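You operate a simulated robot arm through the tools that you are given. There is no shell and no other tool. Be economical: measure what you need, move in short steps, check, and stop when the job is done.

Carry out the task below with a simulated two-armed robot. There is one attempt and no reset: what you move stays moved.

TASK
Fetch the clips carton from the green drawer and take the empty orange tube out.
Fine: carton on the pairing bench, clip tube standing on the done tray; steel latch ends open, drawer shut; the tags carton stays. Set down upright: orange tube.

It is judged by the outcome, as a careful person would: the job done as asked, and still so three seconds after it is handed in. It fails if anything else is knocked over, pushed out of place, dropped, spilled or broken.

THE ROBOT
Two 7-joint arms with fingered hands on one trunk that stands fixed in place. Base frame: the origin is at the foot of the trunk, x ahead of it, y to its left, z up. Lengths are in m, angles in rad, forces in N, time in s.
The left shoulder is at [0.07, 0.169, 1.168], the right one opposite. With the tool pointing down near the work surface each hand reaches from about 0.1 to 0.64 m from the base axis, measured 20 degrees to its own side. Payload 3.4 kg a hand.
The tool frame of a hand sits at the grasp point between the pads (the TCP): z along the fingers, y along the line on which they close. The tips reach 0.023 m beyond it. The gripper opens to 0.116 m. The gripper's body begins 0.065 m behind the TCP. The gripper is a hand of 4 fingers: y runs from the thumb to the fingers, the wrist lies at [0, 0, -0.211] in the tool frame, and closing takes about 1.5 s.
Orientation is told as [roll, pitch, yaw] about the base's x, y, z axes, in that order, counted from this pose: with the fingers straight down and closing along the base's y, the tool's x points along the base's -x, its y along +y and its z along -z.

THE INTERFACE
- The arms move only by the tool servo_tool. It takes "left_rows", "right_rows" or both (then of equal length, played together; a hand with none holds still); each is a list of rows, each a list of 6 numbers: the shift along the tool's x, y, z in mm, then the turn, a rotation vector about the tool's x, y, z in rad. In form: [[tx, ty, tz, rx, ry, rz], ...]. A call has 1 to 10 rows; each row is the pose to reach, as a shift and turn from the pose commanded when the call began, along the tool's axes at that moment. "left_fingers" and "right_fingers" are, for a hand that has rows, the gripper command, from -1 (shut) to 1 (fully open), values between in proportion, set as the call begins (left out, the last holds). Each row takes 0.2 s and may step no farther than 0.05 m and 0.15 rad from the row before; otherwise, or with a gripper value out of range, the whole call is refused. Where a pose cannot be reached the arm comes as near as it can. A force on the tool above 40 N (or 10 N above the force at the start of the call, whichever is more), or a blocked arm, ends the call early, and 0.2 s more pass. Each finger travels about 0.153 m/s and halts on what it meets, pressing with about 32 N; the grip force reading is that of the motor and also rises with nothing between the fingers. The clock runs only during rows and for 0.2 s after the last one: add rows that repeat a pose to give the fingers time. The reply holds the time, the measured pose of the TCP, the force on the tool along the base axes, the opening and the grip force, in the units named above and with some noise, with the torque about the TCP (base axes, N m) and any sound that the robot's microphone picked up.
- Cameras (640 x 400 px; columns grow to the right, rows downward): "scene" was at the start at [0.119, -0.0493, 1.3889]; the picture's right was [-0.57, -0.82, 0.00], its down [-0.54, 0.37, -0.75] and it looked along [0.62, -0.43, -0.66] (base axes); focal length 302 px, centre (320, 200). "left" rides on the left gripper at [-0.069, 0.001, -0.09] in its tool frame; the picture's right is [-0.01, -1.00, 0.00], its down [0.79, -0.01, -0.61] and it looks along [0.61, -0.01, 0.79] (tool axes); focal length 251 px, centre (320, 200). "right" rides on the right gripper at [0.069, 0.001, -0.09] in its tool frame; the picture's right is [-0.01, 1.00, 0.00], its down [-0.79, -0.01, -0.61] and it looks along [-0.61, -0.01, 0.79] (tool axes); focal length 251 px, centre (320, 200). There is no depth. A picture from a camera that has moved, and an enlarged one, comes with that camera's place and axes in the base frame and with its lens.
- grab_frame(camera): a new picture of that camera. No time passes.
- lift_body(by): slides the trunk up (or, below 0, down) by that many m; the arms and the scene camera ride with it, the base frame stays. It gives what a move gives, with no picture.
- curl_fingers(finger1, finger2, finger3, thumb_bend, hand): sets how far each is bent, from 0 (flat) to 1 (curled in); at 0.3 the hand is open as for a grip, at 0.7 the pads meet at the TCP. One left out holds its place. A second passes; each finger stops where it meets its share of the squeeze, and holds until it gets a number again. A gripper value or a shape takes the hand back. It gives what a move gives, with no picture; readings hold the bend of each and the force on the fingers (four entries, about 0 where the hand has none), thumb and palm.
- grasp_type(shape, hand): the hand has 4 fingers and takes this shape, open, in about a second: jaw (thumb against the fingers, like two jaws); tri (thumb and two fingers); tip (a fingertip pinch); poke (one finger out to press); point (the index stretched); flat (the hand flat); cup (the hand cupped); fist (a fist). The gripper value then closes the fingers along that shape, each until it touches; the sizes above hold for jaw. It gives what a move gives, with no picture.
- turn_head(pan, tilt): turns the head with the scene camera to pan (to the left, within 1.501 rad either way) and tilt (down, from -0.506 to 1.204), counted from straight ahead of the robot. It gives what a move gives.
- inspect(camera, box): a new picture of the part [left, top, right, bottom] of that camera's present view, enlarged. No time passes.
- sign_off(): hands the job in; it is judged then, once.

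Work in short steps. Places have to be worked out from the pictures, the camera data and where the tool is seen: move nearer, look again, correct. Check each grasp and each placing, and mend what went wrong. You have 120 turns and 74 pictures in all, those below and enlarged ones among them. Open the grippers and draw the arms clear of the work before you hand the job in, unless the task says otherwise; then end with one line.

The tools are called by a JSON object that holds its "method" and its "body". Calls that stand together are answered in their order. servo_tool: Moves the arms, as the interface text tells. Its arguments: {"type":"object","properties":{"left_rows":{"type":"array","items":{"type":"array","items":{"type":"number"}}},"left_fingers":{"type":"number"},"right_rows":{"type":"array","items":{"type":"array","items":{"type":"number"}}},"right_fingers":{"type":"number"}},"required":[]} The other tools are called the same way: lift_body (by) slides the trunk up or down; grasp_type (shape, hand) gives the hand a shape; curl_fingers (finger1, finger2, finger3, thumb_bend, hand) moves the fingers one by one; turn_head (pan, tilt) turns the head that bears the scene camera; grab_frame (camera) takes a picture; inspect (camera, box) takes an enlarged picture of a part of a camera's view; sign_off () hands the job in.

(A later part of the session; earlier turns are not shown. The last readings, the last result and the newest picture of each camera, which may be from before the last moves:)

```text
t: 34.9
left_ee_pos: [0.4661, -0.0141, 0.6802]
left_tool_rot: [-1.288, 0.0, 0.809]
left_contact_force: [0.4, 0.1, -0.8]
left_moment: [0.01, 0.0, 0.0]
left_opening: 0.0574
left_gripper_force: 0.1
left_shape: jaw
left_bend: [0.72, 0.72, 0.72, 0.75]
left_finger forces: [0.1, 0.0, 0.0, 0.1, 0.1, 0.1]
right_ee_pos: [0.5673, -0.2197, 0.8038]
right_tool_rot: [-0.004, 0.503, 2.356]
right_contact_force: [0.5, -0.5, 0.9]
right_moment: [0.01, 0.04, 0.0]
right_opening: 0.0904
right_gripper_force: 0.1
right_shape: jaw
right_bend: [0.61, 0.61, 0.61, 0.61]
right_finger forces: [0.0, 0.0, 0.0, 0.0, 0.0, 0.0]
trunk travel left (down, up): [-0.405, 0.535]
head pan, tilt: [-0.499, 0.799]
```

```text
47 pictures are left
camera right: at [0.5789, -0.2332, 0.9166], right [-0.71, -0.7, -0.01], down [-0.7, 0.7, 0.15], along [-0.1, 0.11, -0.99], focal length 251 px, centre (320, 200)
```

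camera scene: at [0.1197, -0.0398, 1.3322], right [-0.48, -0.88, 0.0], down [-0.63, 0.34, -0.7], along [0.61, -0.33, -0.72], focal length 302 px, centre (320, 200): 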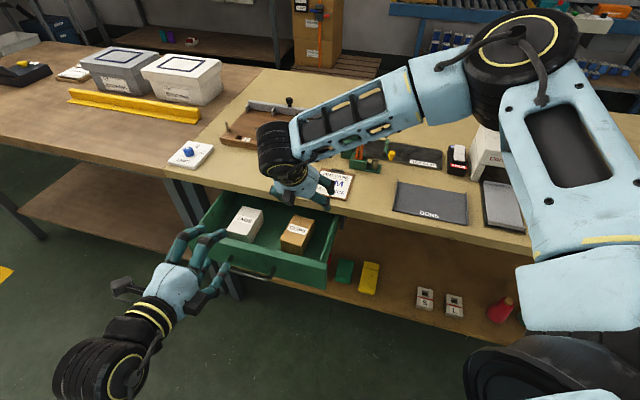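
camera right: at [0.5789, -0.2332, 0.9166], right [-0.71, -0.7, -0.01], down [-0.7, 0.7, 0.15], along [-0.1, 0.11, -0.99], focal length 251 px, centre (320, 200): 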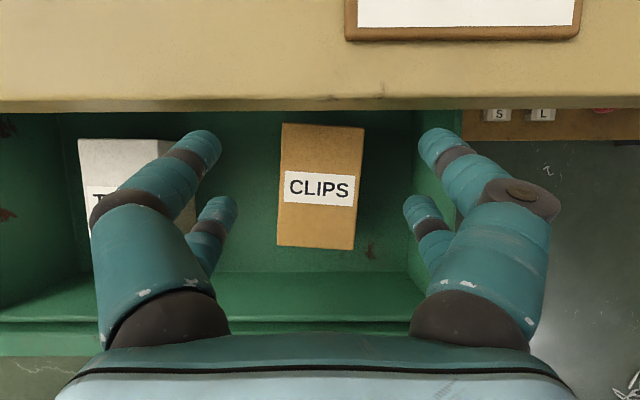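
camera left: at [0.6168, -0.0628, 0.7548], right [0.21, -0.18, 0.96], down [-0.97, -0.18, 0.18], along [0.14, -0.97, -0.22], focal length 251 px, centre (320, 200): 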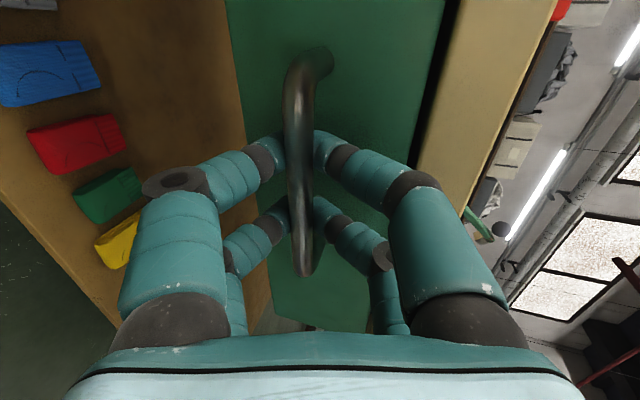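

Carton centred between the fingers, with clearance to wall and TAGS. I descend 80 mm vertically.

{"method": "servo_tool", "body": {"right_rows": [[-10, 0, 18, 0, 0, 0], [-20, 0, 36, 0, 0, 0], [-29, 0, 53, 0, 0, 0], [-38, 0, 70, 0, 0, 0]]}}

{"method": "grab_frame", "body": {"camera": "right"}}

{"method": "inspect", "body": {"camera": "scene", "box": [160, 60, 400, 210]}}

```text
t: 35.9
left_ee_pos: [0.4663, -0.0134, 0.6806]
left_tool_rot: [-1.291, 0.0, 0.81]
left_contact_force: [0.2, -0.8, -0.5]
left_moment: [0.03, 0.02, 0.0]
left_opening: 0.0575
left_gripper_force: 0.0
left_shape: jaw
left_bend: [0.72, 0.72, 0.72, 0.75]
left_finger forces: [0.1, 0.0, 0.1, 0.0, 0.1, 0.0]
right_ee_pos: [0.5676, -0.2194, 0.7228]
right_tool_rot: [-0.003, 0.502, 2.357]
right_contact_force: [-0.3, -0.2, -1.0]
right_moment: [0.0, -0.01, 0.0]
right_opening: 0.0902
right_gripper_force: 0.1
right_shape: jaw
right_bend: [0.61, 0.61, 0.61, 0.61]
right_finger forces: [0.0, 0.0, 0.0, 0.0, 0.0, 0.1]
trunk travel left (down, up): [-0.405, 0.535]
head pan, tilt: [-0.499, 0.799]
```

```text
46 pictures are left
camera right: at [0.5801, -0.2338, 0.8361], right [-0.71, -0.7, -0.01], down [-0.7, 0.7, 0.15], along [-0.1, 0.11, -0.99], focal length 251 px, centre (320, 200)
```

right: 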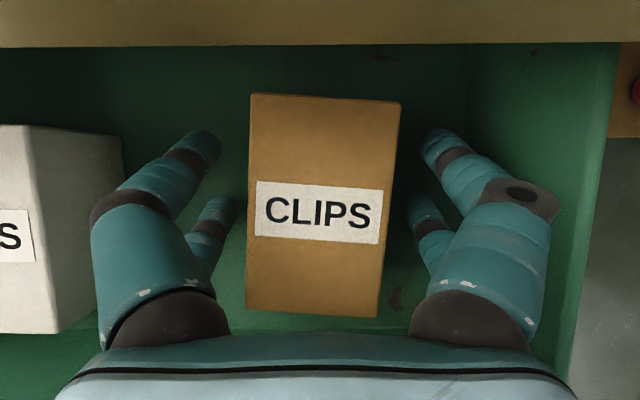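

```text
2.67 times, centred on (280, 135) of scene
camera zoom: at [0.1207, -0.0399, 1.112], right [-0.48, -0.88, 0.0], down [-0.63, 0.34, -0.7], along [0.61, -0.33, -0.72], focal length 805 px, centre (427, 373)
```

zoom: 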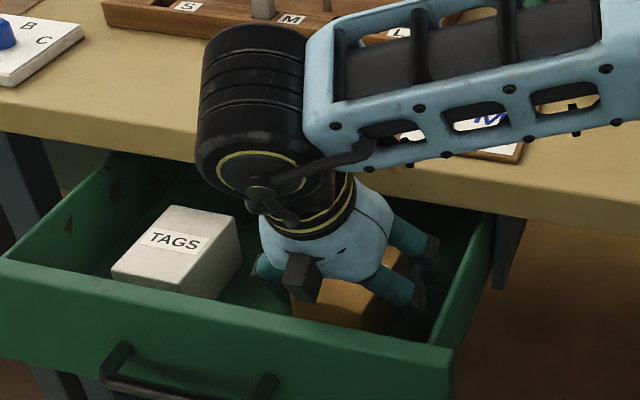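

Fingers straddle the carton well below its top. Closing.

{"method": "servo_tool", "body": {"right_rows": [[0, 0, 0, 0, 0, 0], [0, 0, 0, 0, 0, 0], [0, 0, 0, 0, 0, 0], [0, 0, 0, 0, 0, 0], [0, 0, 0, 0, 0, 0], [0, 0, 0, 0, 0, 0]], "right_fingers": -1}}

{"method": "servo_tool", "body": {"right_rows": [[10, 0, -18, 0, 0, 0], [19, 0, -35, 0, 0, 0], [34, 0, -62, 0, 0, 0], [53, 0, -97, 0, 0, 0], [72, 0, -132, 0, 0, 0]]}}

{"method": "grab_frame", "body": {"camera": "right"}}

{"method": "grab_frame", "body": {"camera": "scene"}}

```text
t: 37.3
left_ee_pos: [0.4671, -0.0145, 0.6815]
left_tool_rot: [-1.291, 0.001, 0.809]
left_contact_force: [1.1, -0.6, 0.0]
left_moment: [0.04, 0.01, -0.01]
left_opening: 0.0574
left_gripper_force: 0.1
left_shape: jaw
left_bend: [0.72, 0.72, 0.72, 0.75]
left_finger forces: [0.0, 0.0, 0.0, 0.1, 0.0, 0.0]
right_ee_pos: [0.568, -0.2212, 0.7219]
right_tool_rot: [-0.004, 0.501, 2.357]
right_contact_force: [0.2, -0.4, -0.1]
right_moment: [0.01, 0.05, 0.02]
right_opening: 0.0503
right_gripper_force: 31.6
right_shape: jaw
right_bend: [0.73, 0.73, 0.73, 0.77]
right_finger forces: [29.2, 29.2, 29.1, 0.1, 29.3, 0.0]
trunk travel left (down, up): [-0.405, 0.535]
head pan, tilt: [-0.499, 0.799]
```

```text
t: 38.5
left_ee_pos: [0.4683, -0.0143, 0.6819]
left_tool_rot: [-1.29, -0.001, 0.811]
left_contact_force: [-0.5, 0.1, 0.3]
left_moment: [0.05, 0.0, 0.0]
left_opening: 0.0576
left_gripper_force: 0.0
left_shape: jaw
left_bend: [0.72, 0.72, 0.72, 0.75]
left_finger forces: [0.0, 0.0, 0.0, 0.0, 0.1, 0.0]
right_ee_pos: [0.5685, -0.2195, 0.8739]
right_tool_rot: [-0.004, 0.502, 2.356]
right_contact_force: [1.0, -0.4, -0.6]
right_moment: [-0.04, 0.04, 0.0]
right_opening: 0.0318
right_gripper_force: 32.1
right_shape: jaw
right_bend: [0.8, 0.74, 0.72, 0.9]
right_finger forces: [2.2, 29.7, 33.2, 0.0, 0.0, 0.0]
trunk travel left (down, up): [-0.405, 0.535]
head pan, tilt: [-0.499, 0.799]
```

```text
44 pictures are left
camera right: at [0.5808, -0.2336, 0.9881], right [-0.71, -0.7, -0.01], down [-0.69, 0.7, 0.15], along [-0.1, 0.11, -0.99], focal length 251 px, centre (320, 200)
```

right: 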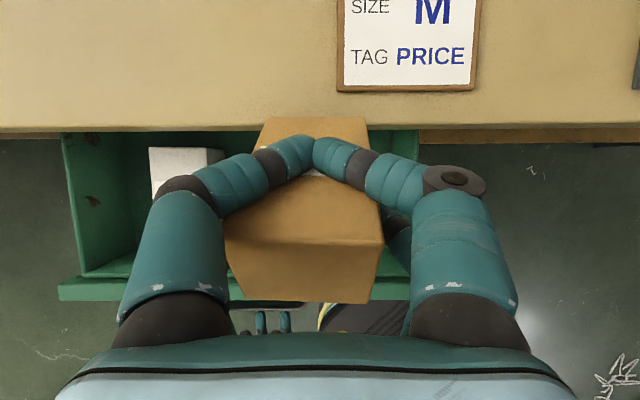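

```text
43 pictures are left
camera scene: at [0.1208, -0.0398, 1.1122], right [-0.48, -0.88, 0.0], down [-0.63, 0.34, -0.7], along [0.61, -0.33, -0.72], focal length 302 px, centre (320, 200)
```

scene: 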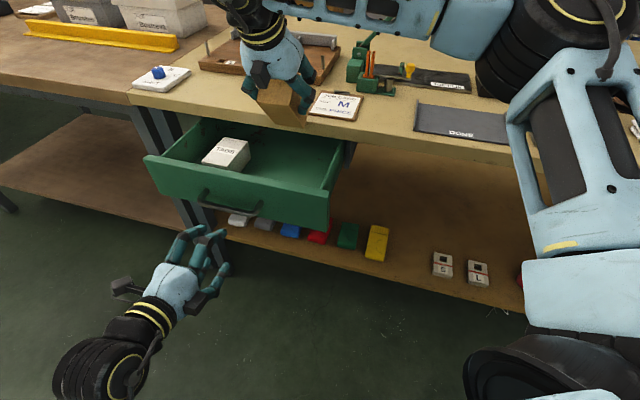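

The carton has pitched nose-down; the grip is poor (fingers near its top). I lower it gently back into the drawer to regrip lower and nearer its centre.

{"method": "servo_tool", "body": {"right_rows": [[-10, 0, 18, 0, 0, 0], [-19, 0, 35, 0, 0, 0], [-29, 0, 53, 0, 0, 0], [-38, 0, 70, 0, 0, 0], [-48, 0, 87, 0, 0, 0]]}}

{"method": "servo_tool", "body": {"right_rows": [[-4, 0, 7, 0, 0, 0], [-8, 0, 14, 0, 0, 0], [-12, 0, 21, 0, 0, 0], [-16, 0, 29, 0, 0, 0]]}}

{"method": "grab_frame", "body": {"camera": "right"}}

```text
t: 39.7
left_ee_pos: [0.4669, -0.0141, 0.6801]
left_tool_rot: [-1.289, 0.0, 0.81]
left_contact_force: [0.0, 0.5, 0.1]
left_moment: [-0.02, -0.04, 0.01]
left_opening: 0.0574
left_gripper_force: 0.0
left_shape: jaw
left_bend: [0.72, 0.72, 0.72, 0.75]
left_finger forces: [0.1, 0.1, 0.0, 0.1, 0.0, 0.0]
right_ee_pos: [0.5673, -0.2175, 0.7745]
right_tool_rot: [-0.002, 0.501, 2.358]
right_contact_force: [0.2, 0.0, -1.9]
right_moment: [-0.04, -0.01, 0.02]
right_opening: 0.0318
right_gripper_force: 31.7
right_shape: jaw
right_bend: [0.8, 0.74, 0.73, 0.89]
right_finger forces: [0.0, 31.2, 32.6, 0.0, 0.1, 0.0]
trunk travel left (down, up): [-0.405, 0.535]
head pan, tilt: [-0.499, 0.799]
```

```text
t: 40.8
left_ee_pos: [0.4652, -0.0144, 0.6827]
left_tool_rot: [-1.293, -0.002, 0.81]
left_contact_force: [0.2, -0.3, 0.4]
left_moment: [0.02, -0.02, 0.02]
left_opening: 0.0575
left_gripper_force: 0.0
left_shape: jaw
left_bend: [0.72, 0.72, 0.72, 0.75]
left_finger forces: [0.0, 0.1, 0.0, 0.0, 0.1, 0.0]
right_ee_pos: [0.5686, -0.218, 0.7519]
right_tool_rot: [-0.022, 0.516, 2.347]
right_contact_force: [-0.8, -2.7, 28.8]
right_moment: [-0.16, -0.54, -0.03]
right_opening: 0.0323
right_gripper_force: 32.0
right_shape: jaw
right_bend: [0.81, 0.73, 0.73, 0.9]
right_finger forces: [34.1, 31.7, 33.2, 0.0, 23.5, 0.0]
trunk travel left (down, up): [-0.405, 0.535]
head pan, tilt: [-0.499, 0.799]
stopped in row 4 (right hand): the force on the tool passed its limit at 41 N (the readings are from after the stop); the commanded pose is now the measured one
```

```text
42 pictures are left
camera right: at [0.5786, -0.2318, 0.866], right [-0.71, -0.7, -0.02], down [-0.7, 0.7, 0.14], along [-0.08, 0.11, -0.99], focal length 251 px, centre (320, 200)
```

right: 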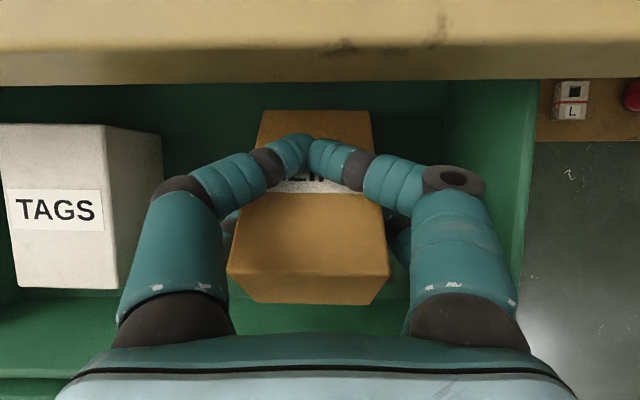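

The carton's front edge rests on the drawer floor. I open to let it settle flat.

{"method": "servo_tool", "body": {"right_rows": [[0, 0, 0, 0, 0, 0], [0, 0, 0, 0, 0, 0], [0, 0, 0, 0, 0, 0], [0, 0, 0, 0, 0, 0]], "right_fingers": 0.55}}

{"method": "grab_frame", "body": {"camera": "right"}}

```text
t: 41.8
left_ee_pos: [0.467, -0.015, 0.6802]
left_tool_rot: [-1.29, -0.002, 0.812]
left_contact_force: [-0.8, 0.2, -0.4]
left_moment: [0.03, 0.0, 0.01]
left_opening: 0.0571
left_gripper_force: 0.0
left_shape: jaw
left_bend: [0.72, 0.72, 0.72, 0.75]
left_finger forces: [0.0, 0.0, 0.0, 0.0, 0.1, 0.0]
right_ee_pos: [0.5696, -0.2181, 0.7464]
right_tool_rot: [-0.011, 0.507, 2.352]
right_contact_force: [0.1, 0.5, -0.3]
right_moment: [-0.03, 0.0, 0.03]
right_opening: 0.0895
right_gripper_force: 0.1
right_shape: jaw
right_bend: [0.61, 0.61, 0.61, 0.61]
right_finger forces: [0.0, 0.1, 0.0, 0.0, 0.1, 0.0]
trunk travel left (down, up): [-0.405, 0.535]
head pan, tilt: [-0.499, 0.799]
```

```text
41 pictures are left
camera right: at [0.5807, -0.232, 0.8597], right [-0.71, -0.7, -0.01], down [-0.7, 0.7, 0.14], along [-0.09, 0.11, -0.99], focal length 251 px, centre (320, 200)
```

right: 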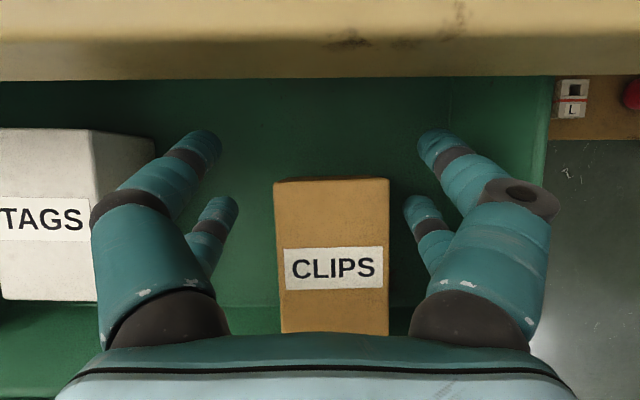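

The carton settled flat and slid slightly toward me: centre ≈ n 0.526, b 0.242. I rise 50 mm, reduce tilt to 0.35, and move over its centre.

{"method": "servo_tool", "body": {"right_rows": [[12, 0, -22, 0, 0, 0], [24, 0, -44, 0, 0, 0], [11, 3, -51, 0, -0.08, 0], [-2, 6, -58, 0, -0.155, 0]]}}

{"method": "grab_frame", "body": {"camera": "right"}}

```text
t: 42.8
left_ee_pos: [0.467, -0.0144, 0.6805]
left_tool_rot: [-1.29, 0.002, 0.81]
left_contact_force: [-0.4, -0.7, 0.8]
left_moment: [-0.02, 0.0, 0.02]
left_opening: 0.0576
left_gripper_force: 0.1
left_shape: jaw
left_bend: [0.72, 0.72, 0.72, 0.75]
left_finger forces: [0.1, 0.1, 0.0, 0.1, 0.0, 0.1]
right_ee_pos: [0.542, -0.2001, 0.7962]
right_tool_rot: [-0.011, 0.352, 2.356]
right_contact_force: [-1.3, 0.2, 0.6]
right_moment: [0.01, 0.01, -0.03]
right_opening: 0.0896
right_gripper_force: 0.1
right_shape: jaw
right_bend: [0.61, 0.61, 0.61, 0.61]
right_finger forces: [0.0, 0.0, 0.0, 0.0, 0.0, 0.0]
trunk travel left (down, up): [-0.405, 0.535]
head pan, tilt: [-0.499, 0.799]
```

```text
40 pictures are left
camera right: at [0.5664, -0.227, 0.9061], right [-0.71, -0.7, -0.01], down [-0.67, 0.68, 0.3], along [-0.2, 0.22, -0.96], focal length 251 px, centre (320, 200)
```

right: 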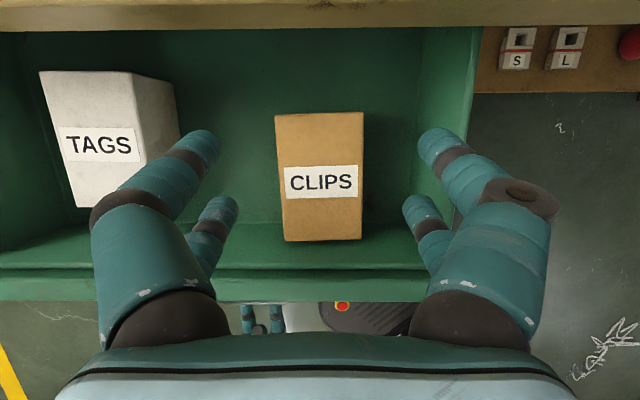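

Centred. I descend 88 mm to grip lower on the carton.

{"method": "servo_tool", "body": {"right_rows": [[-8, 0, 22, 0, 0, 0], [-16, 0, 44, 0, 0, 0], [-23, 0, 63, 0, 0, 0], [-27, 0, 73, 0, 0, 0], [-30, 0, 83, 0, 0, 0]]}}

{"method": "inspect", "body": {"camera": "scene", "box": [160, 60, 400, 210]}}

```text
t: 44.1
left_ee_pos: [0.4655, -0.013, 0.6814]
left_tool_rot: [-1.294, 0.0, 0.812]
left_contact_force: [0.1, 0.2, -0.7]
left_moment: [0.0, 0.0, 0.0]
left_opening: 0.0574
left_gripper_force: 0.1
left_shape: jaw
left_bend: [0.72, 0.72, 0.72, 0.75]
left_finger forces: [0.0, 0.0, 0.0, 0.0, 0.1, 0.0]
right_ee_pos: [0.5473, -0.1985, 0.717]
right_tool_rot: [-0.022, 0.365, 2.353]
right_contact_force: [5.1, 2.6, 30.7]
right_moment: [-0.92, 1.45, 0.0]
right_opening: 0.0887
right_gripper_force: 0.0
right_shape: jaw
right_bend: [0.61, 0.66, 0.61, 0.61]
right_finger forces: [0.1, 29.9, 0.0, 0.0, 0.0, 0.1]
trunk travel left (down, up): [-0.405, 0.535]
head pan, tilt: [-0.499, 0.799]
stopped in row 5 (right hand): the force on the tool passed its limit at 41 N (the readings are from after the stop); the commanded pose is now the measured one
```

```text
2.67 times, centred on (280, 135) of scene
camera zoom: at [0.1185, -0.038, 1.1127], right [-0.48, -0.88, 0.0], down [-0.63, 0.34, -0.7], along [0.61, -0.33, -0.72], focal length 805 px, centre (427, 373)
```

zoom: 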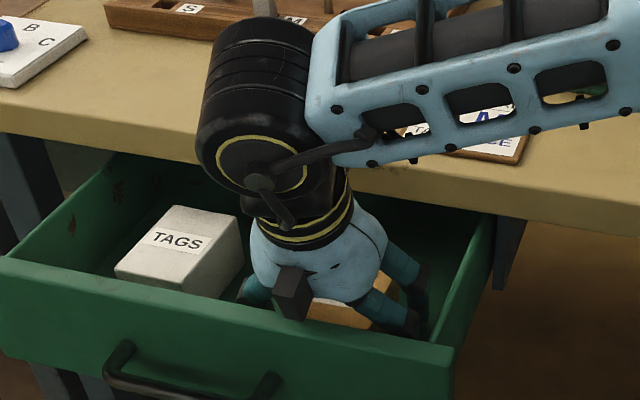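

A fingertip touched the drawer floor (tips at ≈0.69). I rise 5 mm, shift 5 mm toward the carton's centre of mass, and close.

{"method": "servo_tool", "body": {"right_rows": [[0, 0, -6, 0.01, -0.01, 0], [-3, 0, -7, 0.02, -0.015, 0]]}}

{"method": "servo_tool", "body": {"right_rows": [[0, 0, 0, 0, 0, 0], [0, 0, 0, 0, 0, 0], [0, 0, 0, 0, 0, 0], [0, 0, 0, 0, 0, 0], [0, 0, 0, 0, 0, 0], [0, 0, 0, 0, 0, 0]], "right_fingers": -1}}

{"method": "grab_frame", "body": {"camera": "right"}}

```text
t: 44.7
left_ee_pos: [0.4659, -0.0144, 0.6817]
left_tool_rot: [-1.293, -0.001, 0.81]
left_contact_force: [0.3, -0.5, -0.8]
left_moment: [-0.02, 0.0, -0.02]
left_opening: 0.0578
left_gripper_force: 0.0
left_shape: jaw
left_bend: [0.72, 0.72, 0.72, 0.75]
left_finger forces: [0.1, 0.1, 0.0, 0.1, 0.1, 0.1]
right_ee_pos: [0.5422, -0.1974, 0.718]
right_tool_rot: [-0.039, 0.342, 2.354]
right_contact_force: [2.2, 1.0, 13.8]
right_moment: [-0.44, 0.69, 0.01]
right_opening: 0.0893
right_gripper_force: 0.1
right_shape: jaw
right_bend: [0.61, 0.63, 0.61, 0.61]
right_finger forces: [0.1, 14.0, 0.1, 0.1, 0.1, 0.0]
trunk travel left (down, up): [-0.405, 0.535]
head pan, tilt: [-0.499, 0.799]
```

```text
t: 46.1
left_ee_pos: [0.465, -0.015, 0.6826]
left_tool_rot: [-1.292, -0.002, 0.809]
left_contact_force: [0.1, 0.0, 0.7]
left_moment: [0.01, -0.03, -0.03]
left_opening: 0.0576
left_gripper_force: 0.0
left_shape: jaw
left_bend: [0.72, 0.72, 0.72, 0.75]
left_finger forces: [0.0, 0.0, 0.0, 0.1, 0.0, 0.1]
right_ee_pos: [0.5422, -0.1968, 0.7184]
right_tool_rot: [-0.041, 0.346, 2.352]
right_contact_force: [-4.3, -5.3, 15.1]
right_moment: [-0.54, 0.87, 0.12]
right_opening: 0.0473
right_gripper_force: 32.0
right_shape: jaw
right_bend: [0.71, 0.72, 0.74, 0.79]
right_finger forces: [35.9, 36.9, 27.9, 0.1, 27.7, 0.1]
trunk travel left (down, up): [-0.405, 0.535]
head pan, tilt: [-0.499, 0.799]
```

```text
38 pictures are left
camera right: at [0.5637, -0.2253, 0.8277], right [-0.7, -0.71, -0.04], down [-0.68, 0.66, 0.3], along [-0.19, 0.24, -0.95], focal length 251 px, centre (320, 200)
```

right: 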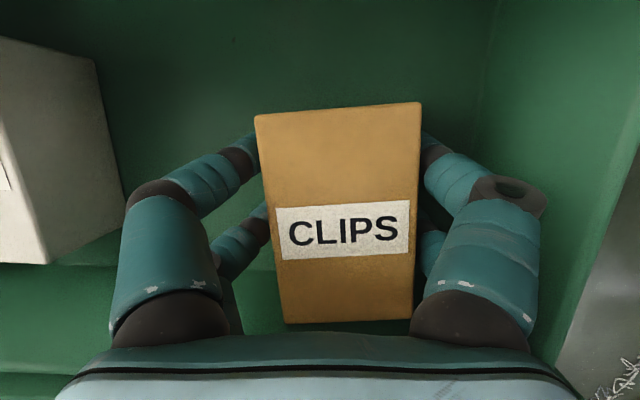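

Both sides are clamped on the carton sides, roughly centred. I lift slowly 40 mm and check for slip.

{"method": "servo_tool", "body": {"right_rows": [[3, 0, -9, 0.02, 0, 0], [7, 0, -19, 0.04, 0, 0], [10, 0, -28, 0.04, 0, 0], [14, 0, -38, 0.04, 0, 0]]}}

{"method": "grab_frame", "body": {"camera": "right"}}

```text
t: 47.1
left_ee_pos: [0.4665, -0.014, 0.6805]
left_tool_rot: [-1.289, -0.001, 0.81]
left_contact_force: [0.1, -0.1, 1.0]
left_moment: [0.03, -0.01, -0.01]
left_opening: 0.0576
left_gripper_force: 0.2
left_shape: jaw
left_bend: [0.72, 0.72, 0.72, 0.75]
left_finger forces: [0.0, 0.0, 0.0, 0.0, 0.1, 0.0]
right_ee_pos: [0.5417, -0.1984, 0.7589]
right_tool_rot: [-0.076, 0.345, 2.354]
right_contact_force: [0.0, 0.2, -1.8]
right_moment: [-0.01, -0.03, -0.03]
right_opening: 0.0472
right_gripper_force: 32.5
right_shape: jaw
right_bend: [0.71, 0.72, 0.74, 0.79]
right_finger forces: [33.5, 29.5, 32.1, 0.1, 30.8, 0.1]
trunk travel left (down, up): [-0.405, 0.535]
head pan, tilt: [-0.499, 0.799]
```

```text
37 pictures are left
camera right: at [0.5622, -0.2291, 0.8662], right [-0.69, -0.72, -0.08], down [-0.7, 0.65, 0.3], along [-0.17, 0.26, -0.95], focal length 251 px, centre (320, 200)
```

right: 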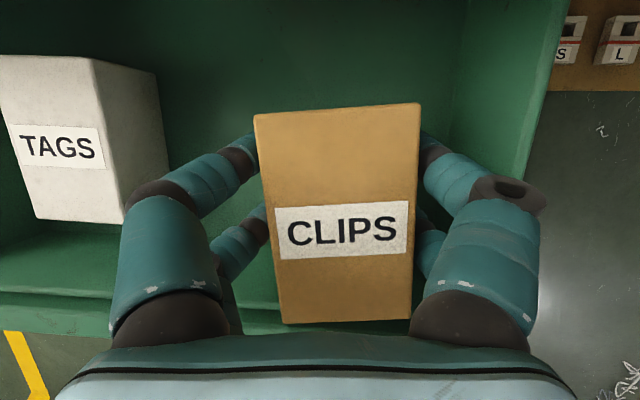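

The carton is held level and firm. I raise the trunk 0.11 m, which lifts it clear of the bench top.

{"method": "lift_body", "body": {"by": 0.12}}

{"method": "servo_tool", "body": {"right_rows": [[10, -7, 0, -0.038, 0, 0], [20, -14, 5, -0.076, 0, 0], [40, -20, 13, -0.076, 0, 0], [60, -27, 20, -0.076, 0, 0]]}}

{"method": "grab_frame", "body": {"camera": "scene"}}

```text
t: 48.6
left_ee_pos: [0.4669, -0.0144, 0.8007]
left_tool_rot: [-1.291, 0.001, 0.811]
left_contact_force: [0.1, -0.2, 0.1]
left_moment: [-0.03, -0.05, 0.02]
left_opening: 0.0577
left_gripper_force: 0.0
left_shape: jaw
left_bend: [0.72, 0.72, 0.72, 0.75]
left_finger forces: [0.0, 0.0, 0.0, 0.0, 0.0, 0.1]
right_ee_pos: [0.5415, -0.1976, 0.8771]
right_tool_rot: [-0.077, 0.344, 2.354]
right_contact_force: [0.9, 0.0, -2.0]
right_moment: [0.0, -0.01, -0.01]
right_opening: 0.0475
right_gripper_force: 32.2
right_shape: jaw
right_bend: [0.71, 0.72, 0.74, 0.79]
right_finger forces: [33.5, 29.6, 32.0, 0.1, 30.7, 0.0]
trunk travel left (down, up): [-0.525, 0.415]
head pan, tilt: [-0.499, 0.799]
```

```text
t: 49.6
left_ee_pos: [0.4676, -0.0145, 0.7994]
left_tool_rot: [-1.288, -0.001, 0.81]
left_contact_force: [-0.5, 0.3, 0.4]
left_moment: [-0.02, -0.03, 0.01]
left_opening: 0.0574
left_gripper_force: 0.1
left_shape: jaw
left_bend: [0.72, 0.72, 0.72, 0.75]
left_finger forces: [0.0, 0.1, 0.0, 0.0, 0.0, 0.0]
right_ee_pos: [0.5929, -0.2336, 0.8814]
right_tool_rot: [-0.002, 0.344, 2.355]
right_contact_force: [0.5, 0.3, -1.1]
right_moment: [0.0, -0.06, -0.02]
right_opening: 0.0472
right_gripper_force: 32.2
right_shape: jaw
right_bend: [0.71, 0.72, 0.74, 0.79]
right_finger forces: [33.4, 29.4, 32.2, 0.0, 30.6, 0.1]
right hand out of reach, approached as far as the arm can: row 3, 4
trunk travel left (down, up): [-0.525, 0.415]
head pan, tilt: [-0.499, 0.799]
```

```text
36 pictures are left
camera scene: at [0.1212, -0.0401, 1.232], right [-0.48, -0.88, 0.0], down [-0.63, 0.34, -0.7], along [0.61, -0.33, -0.72], focal length 302 px, centre (320, 200)
```

scene: 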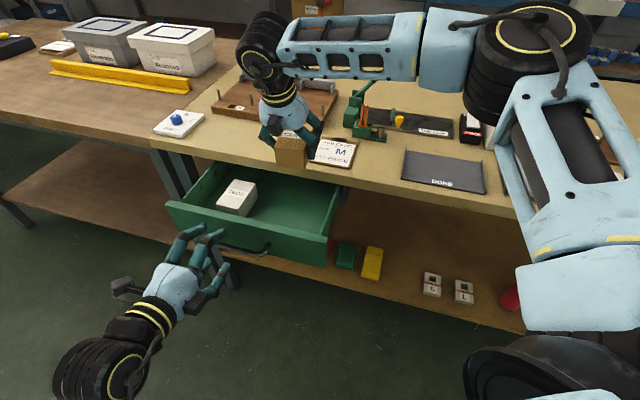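

At this yaw the wrist limits again. The carton's yaw is free, so I turn the hand 0.6 rad (forearm-friendly) in place and try advancing over the bench.

{"method": "servo_tool", "body": {"right_rows": [[0, 0, -4, 0.04, 0, -0.113], [0, 0, -8, 0.081, 0, -0.226], [0, 0, -8, 0.121, 0, -0.339], [0, 0, -8, 0.162, 0, -0.452], [0, 0, -8, 0.202, 0, -0.565]]}}

{"method": "servo_tool", "body": {"right_rows": [[17, -5, 7, 0, 0, 0], [34, -10, 14, 0, 0, 0], [51, -15, 21, 0, 0, 0]]}}

```text
t: 50.8
left_ee_pos: [0.4668, -0.0134, 0.7994]
left_tool_rot: [-1.289, 0.002, 0.81]
left_contact_force: [-0.1, 0.4, 0.3]
left_moment: [-0.04, 0.02, 0.01]
left_opening: 0.0574
left_gripper_force: 0.1
left_shape: jaw
left_bend: [0.72, 0.72, 0.72, 0.75]
left_finger forces: [0.0, 0.1, 0.1, 0.1, 0.1, 0.0]
right_ee_pos: [0.5904, -0.2313, 0.8895]
right_tool_rot: [0.001, 0.345, 2.957]
right_contact_force: [-0.3, 0.3, -2.4]
right_moment: [-0.02, -0.02, -0.01]
right_opening: 0.047
right_gripper_force: 31.7
right_shape: jaw
right_bend: [0.71, 0.72, 0.74, 0.79]
right_finger forces: [33.5, 29.4, 32.4, 0.0, 30.6, 0.0]
trunk travel left (down, up): [-0.525, 0.415]
head pan, tilt: [-0.499, 0.799]
```

```text
t: 51.6
left_ee_pos: [0.4672, -0.0147, 0.8008]
left_tool_rot: [-1.29, 0.0, 0.809]
left_contact_force: [-0.8, -0.3, -0.2]
left_moment: [0.0, 0.05, -0.02]
left_opening: 0.0576
left_gripper_force: 0.1
left_shape: jaw
left_bend: [0.72, 0.72, 0.72, 0.75]
left_finger forces: [0.0, 0.0, 0.0, 0.0, 0.0, 0.1]
right_ee_pos: [0.6367, -0.2328, 0.8877]
right_tool_rot: [-0.003, 0.346, 2.953]
right_contact_force: [0.2, 0.5, -2.3]
right_moment: [0.0, -0.04, 0.04]
right_opening: 0.0469
right_gripper_force: 32.3
right_shape: jaw
right_bend: [0.71, 0.72, 0.74, 0.79]
right_finger forces: [33.3, 29.5, 32.5, 0.0, 30.3, 0.0]
right hand out of reach, approached as far as the arm can: row 3
trunk travel left (down, up): [-0.525, 0.415]
head pan, tilt: [-0.499, 0.799]
```

Better: now n≈0.615. I lower 35 mm (carton bottom still above the bench) and try to push further on along n.

{"method": "servo_tool", "body": {"right_rows": [[-12, 0, 33, 0, 0, 0], [-2, 7, 37, 0, 0, 0], [8, 14, 41, 0, 0, 0], [19, 22, 44, 0, 0, 0]]}}

{"method": "grab_frame", "body": {"camera": "right"}}

```text
t: 52.6
left_ee_pos: [0.4661, -0.0149, 0.7994]
left_tool_rot: [-1.29, 0.0, 0.81]
left_contact_force: [0.6, -0.7, 0.3]
left_moment: [0.04, 0.01, 0.0]
left_opening: 0.0575
left_gripper_force: 0.0
left_shape: jaw
left_bend: [0.72, 0.72, 0.72, 0.75]
left_finger forces: [0.1, 0.0, 0.0, 0.0, 0.0, 0.0]
right_ee_pos: [0.6476, -0.267, 0.8552]
right_tool_rot: [-0.005, 0.345, 2.953]
right_contact_force: [0.2, -0.2, -2.0]
right_moment: [0.06, -0.04, 0.0]
right_opening: 0.047
right_gripper_force: 32.0
right_shape: jaw
right_bend: [0.71, 0.72, 0.74, 0.79]
right_finger forces: [33.2, 29.3, 32.5, 0.1, 30.2, 0.0]
right hand out of reach, approached as far as the arm can: row 1, 2, 3, 4
trunk travel left (down, up): [-0.525, 0.415]
head pan, tilt: [-0.499, 0.799]
```

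```text
35 pictures are left
camera right: at [0.6827, -0.2755, 0.9645], right [-0.19, -0.98, -0.01], down [-0.94, 0.18, 0.3], along [-0.29, 0.06, -0.95], focal length 251 px, centre (320, 200)
```

right: 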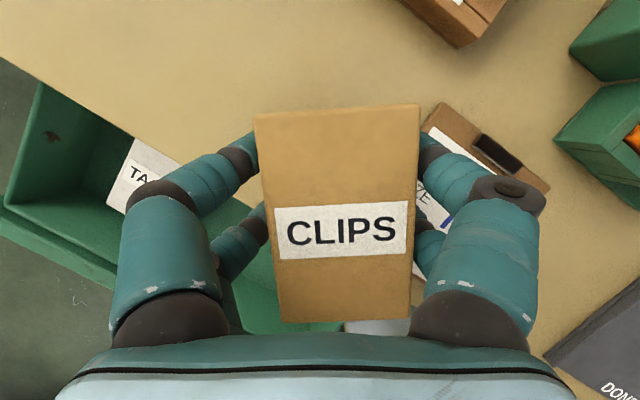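

Close: the carton needs ~35 mm more along x to sit fully on the bench and clear of the job card. I raise the trunk 0.1 m (better extension) and then lower the hand with the forward shift.

{"method": "lift_body", "body": {"by": 0.1}}

{"method": "servo_tool", "body": {"right_rows": [[11, -2, 4, 0, 0, 0], [22, -5, 8, 0, 0, 0], [33, -11, 12, 0, 0, 0]]}}

{"method": "servo_tool", "body": {"right_rows": [[-9, 0, 25, 0, 0, 0], [-17, 0, 47, 0, 0, 0], [-26, 0, 71, 0, 0, 0], [-32, 0, 89, 0, 0, 0]]}}

```text
t: 53.9
left_ee_pos: [0.4672, -0.0143, 0.8999]
left_tool_rot: [-1.291, 0.0, 0.811]
left_contact_force: [-0.1, 0.6, -0.2]
left_moment: [0.0, -0.02, 0.03]
left_opening: 0.0577
left_gripper_force: 0.1
left_shape: jaw
left_bend: [0.72, 0.72, 0.72, 0.75]
left_finger forces: [0.1, 0.1, 0.0, 0.0, 0.1, 0.1]
right_ee_pos: [0.6488, -0.2676, 0.9543]
right_tool_rot: [-0.004, 0.345, 2.955]
right_contact_force: [-0.4, -0.5, -2.4]
right_moment: [0.03, -0.03, 0.02]
right_opening: 0.0473
right_gripper_force: 31.7
right_shape: jaw
right_bend: [0.71, 0.72, 0.74, 0.79]
right_finger forces: [33.3, 29.3, 32.5, 0.1, 30.2, 0.0]
trunk travel left (down, up): [-0.625, 0.315]
head pan, tilt: [-0.499, 0.799]
```

```text
t: 54.7
left_ee_pos: [0.4663, -0.0148, 0.901]
left_tool_rot: [-1.291, -0.001, 0.809]
left_contact_force: [1.0, -0.1, -0.1]
left_moment: [-0.01, -0.02, -0.02]
left_opening: 0.0575
left_gripper_force: 0.1
left_shape: jaw
left_bend: [0.72, 0.72, 0.72, 0.75]
left_finger forces: [0.0, 0.1, 0.0, 0.1, 0.1, 0.1]
right_ee_pos: [0.6521, -0.2735, 0.9602]
right_tool_rot: [-0.003, 0.347, 2.952]
right_contact_force: [-1.0, 1.0, -2.3]
right_moment: [0.01, -0.01, -0.03]
right_opening: 0.0471
right_gripper_force: 31.9
right_shape: jaw
right_bend: [0.71, 0.72, 0.74, 0.79]
right_finger forces: [33.3, 29.5, 32.5, 0.0, 30.2, 0.0]
right hand out of reach, approached as far as the arm can: row 1, 2, 3
trunk travel left (down, up): [-0.625, 0.315]
head pan, tilt: [-0.499, 0.799]
```

```text
t: 55.7
left_ee_pos: [0.4672, -0.0146, 0.9002]
left_tool_rot: [-1.29, -0.001, 0.81]
left_contact_force: [-0.3, -0.5, -0.3]
left_moment: [-0.02, 0.01, -0.02]
left_opening: 0.0573
left_gripper_force: 0.0
left_shape: jaw
left_bend: [0.72, 0.72, 0.72, 0.75]
left_finger forces: [0.0, 0.1, 0.1, 0.0, 0.0, 0.1]
right_ee_pos: [0.6301, -0.2846, 0.8751]
right_tool_rot: [-0.005, 0.348, 2.953]
right_contact_force: [-0.4, -0.4, -2.1]
right_moment: [0.04, -0.02, 0.03]
right_opening: 0.047
right_gripper_force: 32.4
right_shape: jaw
right_bend: [0.71, 0.72, 0.74, 0.79]
right_finger forces: [33.4, 29.4, 32.6, 0.1, 30.1, 0.0]
right hand out of reach, approached as far as the arm can: row 1, 2, 3, 4
trunk travel left (down, up): [-0.625, 0.315]
head pan, tilt: [-0.499, 0.799]
```

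Higher is worse; a lower trunk is better. I raise the hand 0.13 m, lower the trunk 0.17 m, and allow 0.2 rad more tilt to extend reach.

{"method": "servo_tool", "body": {"right_rows": [[15, 0, -41, 0, 0, 0], [30, 0, -82, 0, 0, 0], [46, 0, -125, 0, 0, 0]]}}

{"method": "lift_body", "body": {"by": -0.15}}

{"method": "servo_tool", "body": {"right_rows": [[12, -4, 4, 0, 0.07, 0], [24, -8, 8, 0, 0.14, 0], [36, -14, 12, 0, 0.21, 0], [45, -22, 16, 0, 0.21, 0]]}}

{"method": "grab_frame", "body": {"camera": "right"}}

```text
t: 56.5
left_ee_pos: [0.4667, -0.0149, 0.9002]
left_tool_rot: [-1.29, 0.0, 0.81]
left_contact_force: [0.4, 0.7, 0.3]
left_moment: [0.06, 0.01, 0.01]
left_opening: 0.0575
left_gripper_force: 0.2
left_shape: jaw
left_bend: [0.72, 0.72, 0.72, 0.75]
left_finger forces: [0.0, 0.0, 0.1, 0.0, 0.0, 0.0]
right_ee_pos: [0.6313, -0.2853, 1.0097]
right_tool_rot: [-0.002, 0.343, 2.955]
right_contact_force: [-0.7, 0.0, -2.8]
right_moment: [0.0, 0.0, 0.0]
right_opening: 0.047
right_gripper_force: 31.9
right_shape: jaw
right_bend: [0.71, 0.72, 0.74, 0.79]
right_finger forces: [33.3, 29.6, 32.6, 0.0, 30.2, 0.0]
trunk travel left (down, up): [-0.625, 0.315]
head pan, tilt: [-0.499, 0.799]
```

```text
t: 58.3
left_ee_pos: [0.4665, -0.0139, 0.7505]
left_tool_rot: [-1.289, -0.002, 0.811]
left_contact_force: [0.1, 0.6, 0.0]
left_moment: [0.0, 0.02, -0.02]
left_opening: 0.0577
left_gripper_force: 0.0
left_shape: jaw
left_bend: [0.72, 0.72, 0.72, 0.75]
left_finger forces: [0.0, 0.1, 0.1, 0.0, 0.0, 0.1]
right_ee_pos: [0.6323, -0.2856, 0.8587]
right_tool_rot: [-0.004, 0.345, 2.954]
right_contact_force: [0.3, -0.1, -1.9]
right_moment: [-0.04, -0.01, 0.0]
right_opening: 0.0468
right_gripper_force: 31.6
right_shape: jaw
right_bend: [0.71, 0.72, 0.74, 0.79]
right_finger forces: [33.2, 29.6, 32.7, 0.0, 30.2, 0.1]
trunk travel left (down, up): [-0.475, 0.465]
head pan, tilt: [-0.499, 0.799]
```

```text
t: 59.3
left_ee_pos: [0.4667, -0.0146, 0.7504]
left_tool_rot: [-1.289, 0.002, 0.809]
left_contact_force: [-0.7, 0.2, 0.3]
left_moment: [-0.02, -0.03, -0.01]
left_opening: 0.0573
left_gripper_force: 0.2
left_shape: jaw
left_bend: [0.72, 0.72, 0.72, 0.75]
left_finger forces: [0.0, 0.1, 0.0, 0.0, 0.0, 0.1]
right_ee_pos: [0.6833, -0.2732, 0.8586]
right_tool_rot: [-0.004, 0.556, 2.954]
right_contact_force: [0.5, -0.9, -1.9]
right_moment: [-0.01, -0.02, -0.01]
right_opening: 0.047
right_gripper_force: 31.6
right_shape: jaw
right_bend: [0.71, 0.72, 0.74, 0.79]
right_finger forces: [33.2, 29.4, 32.7, 0.0, 30.1, 0.0]
trunk travel left (down, up): [-0.475, 0.465]
head pan, tilt: [-0.499, 0.799]
```

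```text
34 pictures are left
camera right: at [0.6954, -0.2776, 0.9722], right [-0.19, -0.98, -0.01], down [-0.98, 0.19, 0.1], along [-0.09, 0.03, -1.0], focal length 251 px, centre (320, 200)
```

right: 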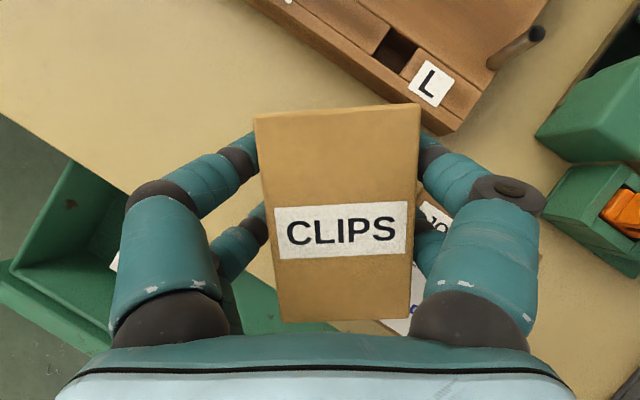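

Now the carton hovers over the free strip between board and edge. I nudge 15 mm left away from the job card and lower 14 mm.

{"method": "servo_tool", "body": {"right_rows": [[3, -8, 2, 0, 0, 0], [3, -16, 2, 0, 0, 0], [-4, -16, 14, 0, 0, 0]]}}

{"method": "grab_frame", "body": {"camera": "scene"}}

```text
t: 60.1
left_ee_pos: [0.4684, -0.0151, 0.749]
left_tool_rot: [-1.29, 0.0, 0.81]
left_contact_force: [0.1, 0.1, -0.3]
left_moment: [-0.02, 0.0, 0.01]
left_opening: 0.0576
left_gripper_force: 0.2
left_shape: jaw
left_bend: [0.72, 0.72, 0.72, 0.75]
left_finger forces: [0.0, 0.0, 0.0, 0.1, 0.0, 0.1]
right_ee_pos: [0.6834, -0.2597, 0.8447]
right_tool_rot: [-0.003, 0.557, 2.953]
right_contact_force: [0.5, -0.2, -2.0]
right_moment: [0.03, 0.01, -0.02]
right_opening: 0.047
right_gripper_force: 31.7
right_shape: jaw
right_bend: [0.71, 0.72, 0.74, 0.79]
right_finger forces: [33.3, 29.3, 32.7, 0.1, 30.0, 0.1]
right hand out of reach, approached as far as the arm can: row 2, 3
trunk travel left (down, up): [-0.475, 0.465]
head pan, tilt: [-0.499, 0.799]
```

```text
33 pictures are left
camera scene: at [0.1213, -0.0401, 1.1819], right [-0.48, -0.88, 0.0], down [-0.63, 0.34, -0.7], along [0.61, -0.33, -0.72], focal length 302 px, centre (320, 200)
```

scene: 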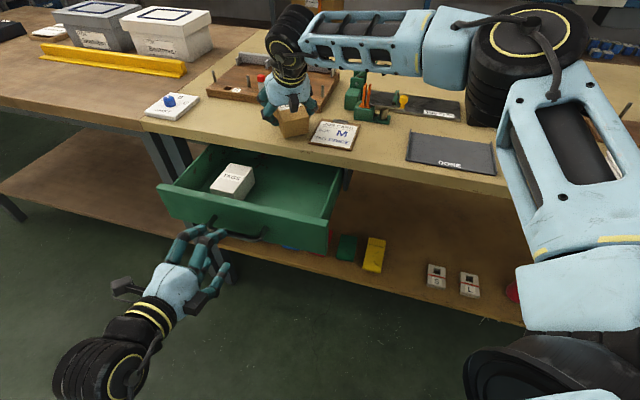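

Now lower the last ~17 mm gently with 8 mm more inward shift, pressing slightly to seat the carton flat.

{"method": "servo_tool", "body": {"right_rows": [[6, 4, 3, 0, 0, 0], [3, 4, 7, 0, 0, 0], [1, 4, 11, 0, 0, 0], [-1, 4, 14, 0, 0, 0], [-4, 4, 18, 0, 0, 0], [-4, 4, 19, 0, 0, 0]]}}

{"method": "inspect", "body": {"camera": "scene", "box": [220, 60, 380, 160]}}

```text
t: 61.5
left_ee_pos: [0.4656, -0.0134, 0.752]
left_tool_rot: [-1.293, 0.0, 0.811]
left_contact_force: [-0.3, -0.4, 0.4]
left_moment: [-0.02, -0.06, -0.02]
left_opening: 0.0577
left_gripper_force: 0.1
left_shape: jaw
left_bend: [0.72, 0.72, 0.72, 0.75]
left_finger forces: [0.0, 0.1, 0.1, 0.0, 0.0, 0.1]
right_ee_pos: [0.6841, -0.2665, 0.8329]
right_tool_rot: [-0.005, 0.563, 2.952]
right_contact_force: [7.2, -2.4, 24.7]
right_moment: [0.34, 0.94, 0.0]
right_opening: 0.0476
right_gripper_force: 32.4
right_shape: jaw
right_bend: [0.71, 0.73, 0.76, 0.79]
right_finger forces: [35.2, 30.4, 37.2, 0.0, 27.8, 0.0]
right hand out of reach, approached as far as the arm can: row 1, 2, 3, 4, 5, 6
trunk travel left (down, up): [-0.475, 0.465]
head pan, tilt: [-0.499, 0.799]
```

```text
4.00 times, centred on (300, 110) of scene
camera zoom: at [0.1176, -0.0384, 1.1826], right [-0.48, -0.88, 0.0], down [-0.63, 0.34, -0.7], along [0.61, -0.33, -0.71], focal length 1208 px, centre (400, 560)
```

zoom: 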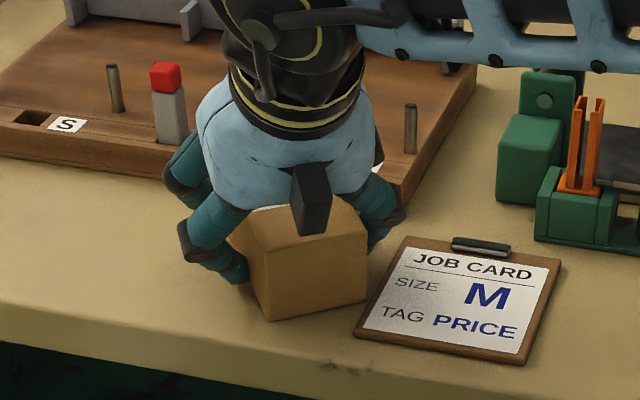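

The near edge is on the bench. I open a little (to 0.07) to let it settle, and check.

{"method": "servo_tool", "body": {"right_rows": [[0, 0, 0, 0, 0, 0], [0, 0, 0, 0, 0, 0], [0, 0, 0, 0, 0, 0]], "right_fingers": 0.25}}

{"method": "grab_frame", "body": {"camera": "right"}}

```text
t: 62.3
left_ee_pos: [0.4643, -0.0147, 0.7514]
left_tool_rot: [-1.292, -0.002, 0.811]
left_contact_force: [0.4, 0.3, 0.5]
left_moment: [0.03, -0.02, 0.01]
left_opening: 0.0575
left_gripper_force: 0.0
left_shape: jaw
left_bend: [0.72, 0.72, 0.72, 0.75]
left_finger forces: [0.0, 0.0, 0.0, 0.0, 0.0, 0.0]
right_ee_pos: [0.6827, -0.2668, 0.8315]
right_tool_rot: [-0.004, 0.561, 2.954]
right_contact_force: [0.8, -2.5, 21.9]
right_moment: [-0.22, 0.12, 0.11]
right_opening: 0.0684
right_gripper_force: 0.1
right_shape: jaw
right_bend: [0.71, 0.72, 0.74, 0.71]
right_finger forces: [0.1, 12.5, 9.5, 0.1, 0.1, 0.0]
trunk travel left (down, up): [-0.475, 0.465]
head pan, tilt: [-0.499, 0.799]
```

```text
31 pictures are left
camera right: at [0.6937, -0.2707, 0.9458], right [-0.19, -0.98, -0.01], down [-0.98, 0.19, 0.09], along [-0.09, 0.03, -1.0], focal length 251 px, centre (320, 200)
```

right: 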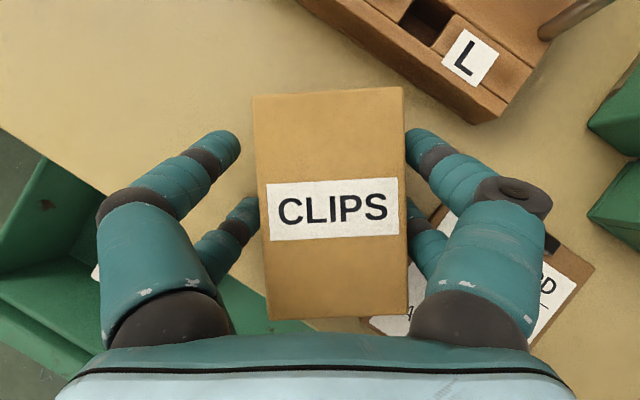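

The carton sits flat; the right-side fingertips lightly press down. I raise 6 mm, centre 6 mm right, then withdraw upward.

{"method": "servo_tool", "body": {"right_rows": [[3, 0, -6, 0, 0, 0], [5, 6, -9, 0, 0, 0], [14, 6, -24, 0, 0, 0], [29, 6, -48, 0, 0, 0], [45, 6, -74, 0, 0, 0], [58, 6, -96, 0, 0, 0]]}}

{"method": "grab_frame", "body": {"camera": "right"}}

{"method": "inspect", "body": {"camera": "scene", "box": [160, 60, 420, 220]}}

```text
t: 63.7
left_ee_pos: [0.4665, -0.0149, 0.7504]
left_tool_rot: [-1.289, 0.001, 0.81]
left_contact_force: [-0.2, -1.6, -0.3]
left_moment: [-0.01, 0.04, -0.01]
left_opening: 0.0575
left_gripper_force: 0.1
left_shape: jaw
left_bend: [0.72, 0.72, 0.72, 0.75]
left_finger forces: [0.0, 0.1, 0.0, 0.1, 0.1, 0.0]
right_ee_pos: [0.6824, -0.2738, 0.9424]
right_tool_rot: [-0.004, 0.553, 2.952]
right_contact_force: [0.3, 0.2, 0.1]
right_moment: [0.01, -0.04, -0.03]
right_opening: 0.072
right_gripper_force: 0.2
right_shape: jaw
right_bend: [0.71, 0.71, 0.71, 0.71]
right_finger forces: [0.0, 0.0, 0.1, 0.0, 0.0, 0.1]
trunk travel left (down, up): [-0.475, 0.465]
head pan, tilt: [-0.499, 0.799]
```

```text
30 pictures are left
camera right: at [0.6942, -0.278, 1.0558], right [-0.19, -0.98, -0.01], down [-0.98, 0.19, 0.1], along [-0.09, 0.03, -1.0], focal length 251 px, centre (320, 200)
```

right: 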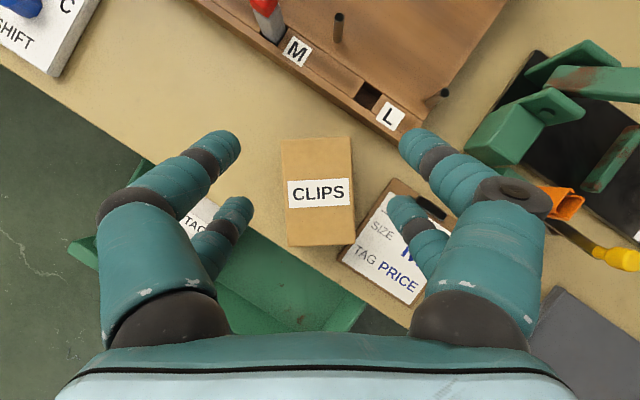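

```text
2.46 times, centred on (290, 140) of scene
camera zoom: at [0.1204, -0.0398, 1.1821], right [-0.48, -0.88, 0.0], down [-0.63, 0.34, -0.7], along [0.61, -0.33, -0.72], focal length 743 px, centre (394, 348)
```

zoom: 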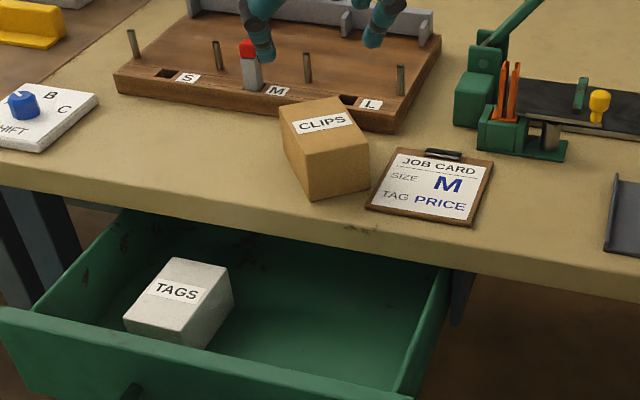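

Carton is set flat on the bench, clear of the card. Now the left hand goes back 70 mm onto the handle and grips it.

{"method": "servo_tool", "body": {"left_rows": [[0, 0, 25, 0, 0, 0], [0, 0, 50, 0, 0, 0], [0, 0, 70, 0, 0, 0]]}}

{"method": "servo_tool", "body": {"left_rows": [[0, 0, 0, 0, 0, 0], [0, 0, 0, 0, 0, 0], [0, 0, 0, 0, 0, 0], [0, 0, 0, 0, 0, 0], [0, 0, 0, 0, 0, 0], [0, 0, 0, 0, 0, 0]], "left_fingers": -1}}

{"method": "grab_frame", "body": {"camera": "left"}}

```text
t: 64.5
left_ee_pos: [0.5165, -0.0603, 0.7313]
left_tool_rot: [-1.289, 0.0, 0.813]
left_contact_force: [0.1, 0.4, 0.0]
left_moment: [-0.05, -0.03, -0.03]
left_opening: 0.0576
left_gripper_force: 0.1
left_shape: jaw
left_bend: [0.72, 0.72, 0.73, 0.75]
left_finger forces: [0.0, 0.1, 0.8, 0.0, 0.1, 0.0]
right_ee_pos: [0.6827, -0.2736, 0.9419]
right_tool_rot: [-0.002, 0.557, 2.953]
right_contact_force: [0.0, -0.8, -0.2]
right_moment: [0.0, 0.0, -0.03]
right_opening: 0.0722
right_gripper_force: 0.0
right_shape: jaw
right_bend: [0.71, 0.71, 0.71, 0.71]
right_finger forces: [0.0, 0.0, 0.0, 0.1, 0.1, 0.0]
trunk travel left (down, up): [-0.475, 0.465]
head pan, tilt: [-0.499, 0.799]
```

```text
t: 65.9
left_ee_pos: [0.5177, -0.0618, 0.7306]
left_tool_rot: [-1.286, 0.001, 0.81]
left_contact_force: [-3.3, -2.6, -13.7]
left_moment: [0.02, 0.02, 0.0]
left_opening: 0.0002
left_gripper_force: 31.8
left_shape: jaw
left_bend: [0.74, 0.74, 0.66, 0.64]
left_finger forces: [27.5, 28.4, 22.4, 0.1, 21.2, 0.0]
right_ee_pos: [0.6835, -0.2742, 0.9399]
right_tool_rot: [-0.002, 0.555, 2.953]
right_contact_force: [0.0, 0.4, 0.4]
right_moment: [0.0, -0.02, 0.02]
right_opening: 0.0719
right_gripper_force: 0.0
right_shape: jaw
right_bend: [0.71, 0.71, 0.71, 0.71]
right_finger forces: [0.0, 0.0, 0.1, 0.0, 0.1, 0.1]
trunk travel left (down, up): [-0.475, 0.465]
head pan, tilt: [-0.499, 0.799]
```

```text
28 pictures are left
camera left: at [0.5022, 0.0479, 0.7546], right [0.21, -0.19, 0.96], down [-0.97, -0.18, 0.18], along [0.14, -0.97, -0.22], focal length 251 px, centre (320, 200)
```

left: 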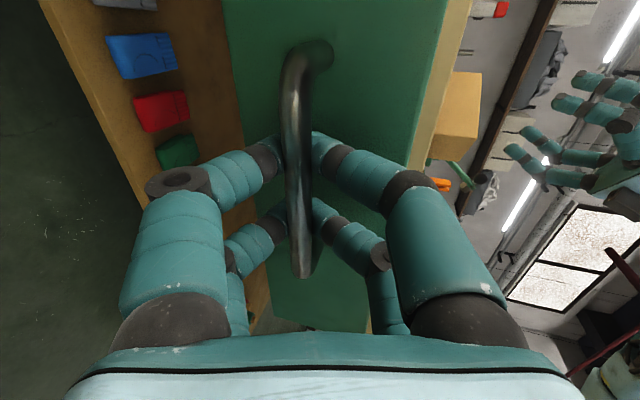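

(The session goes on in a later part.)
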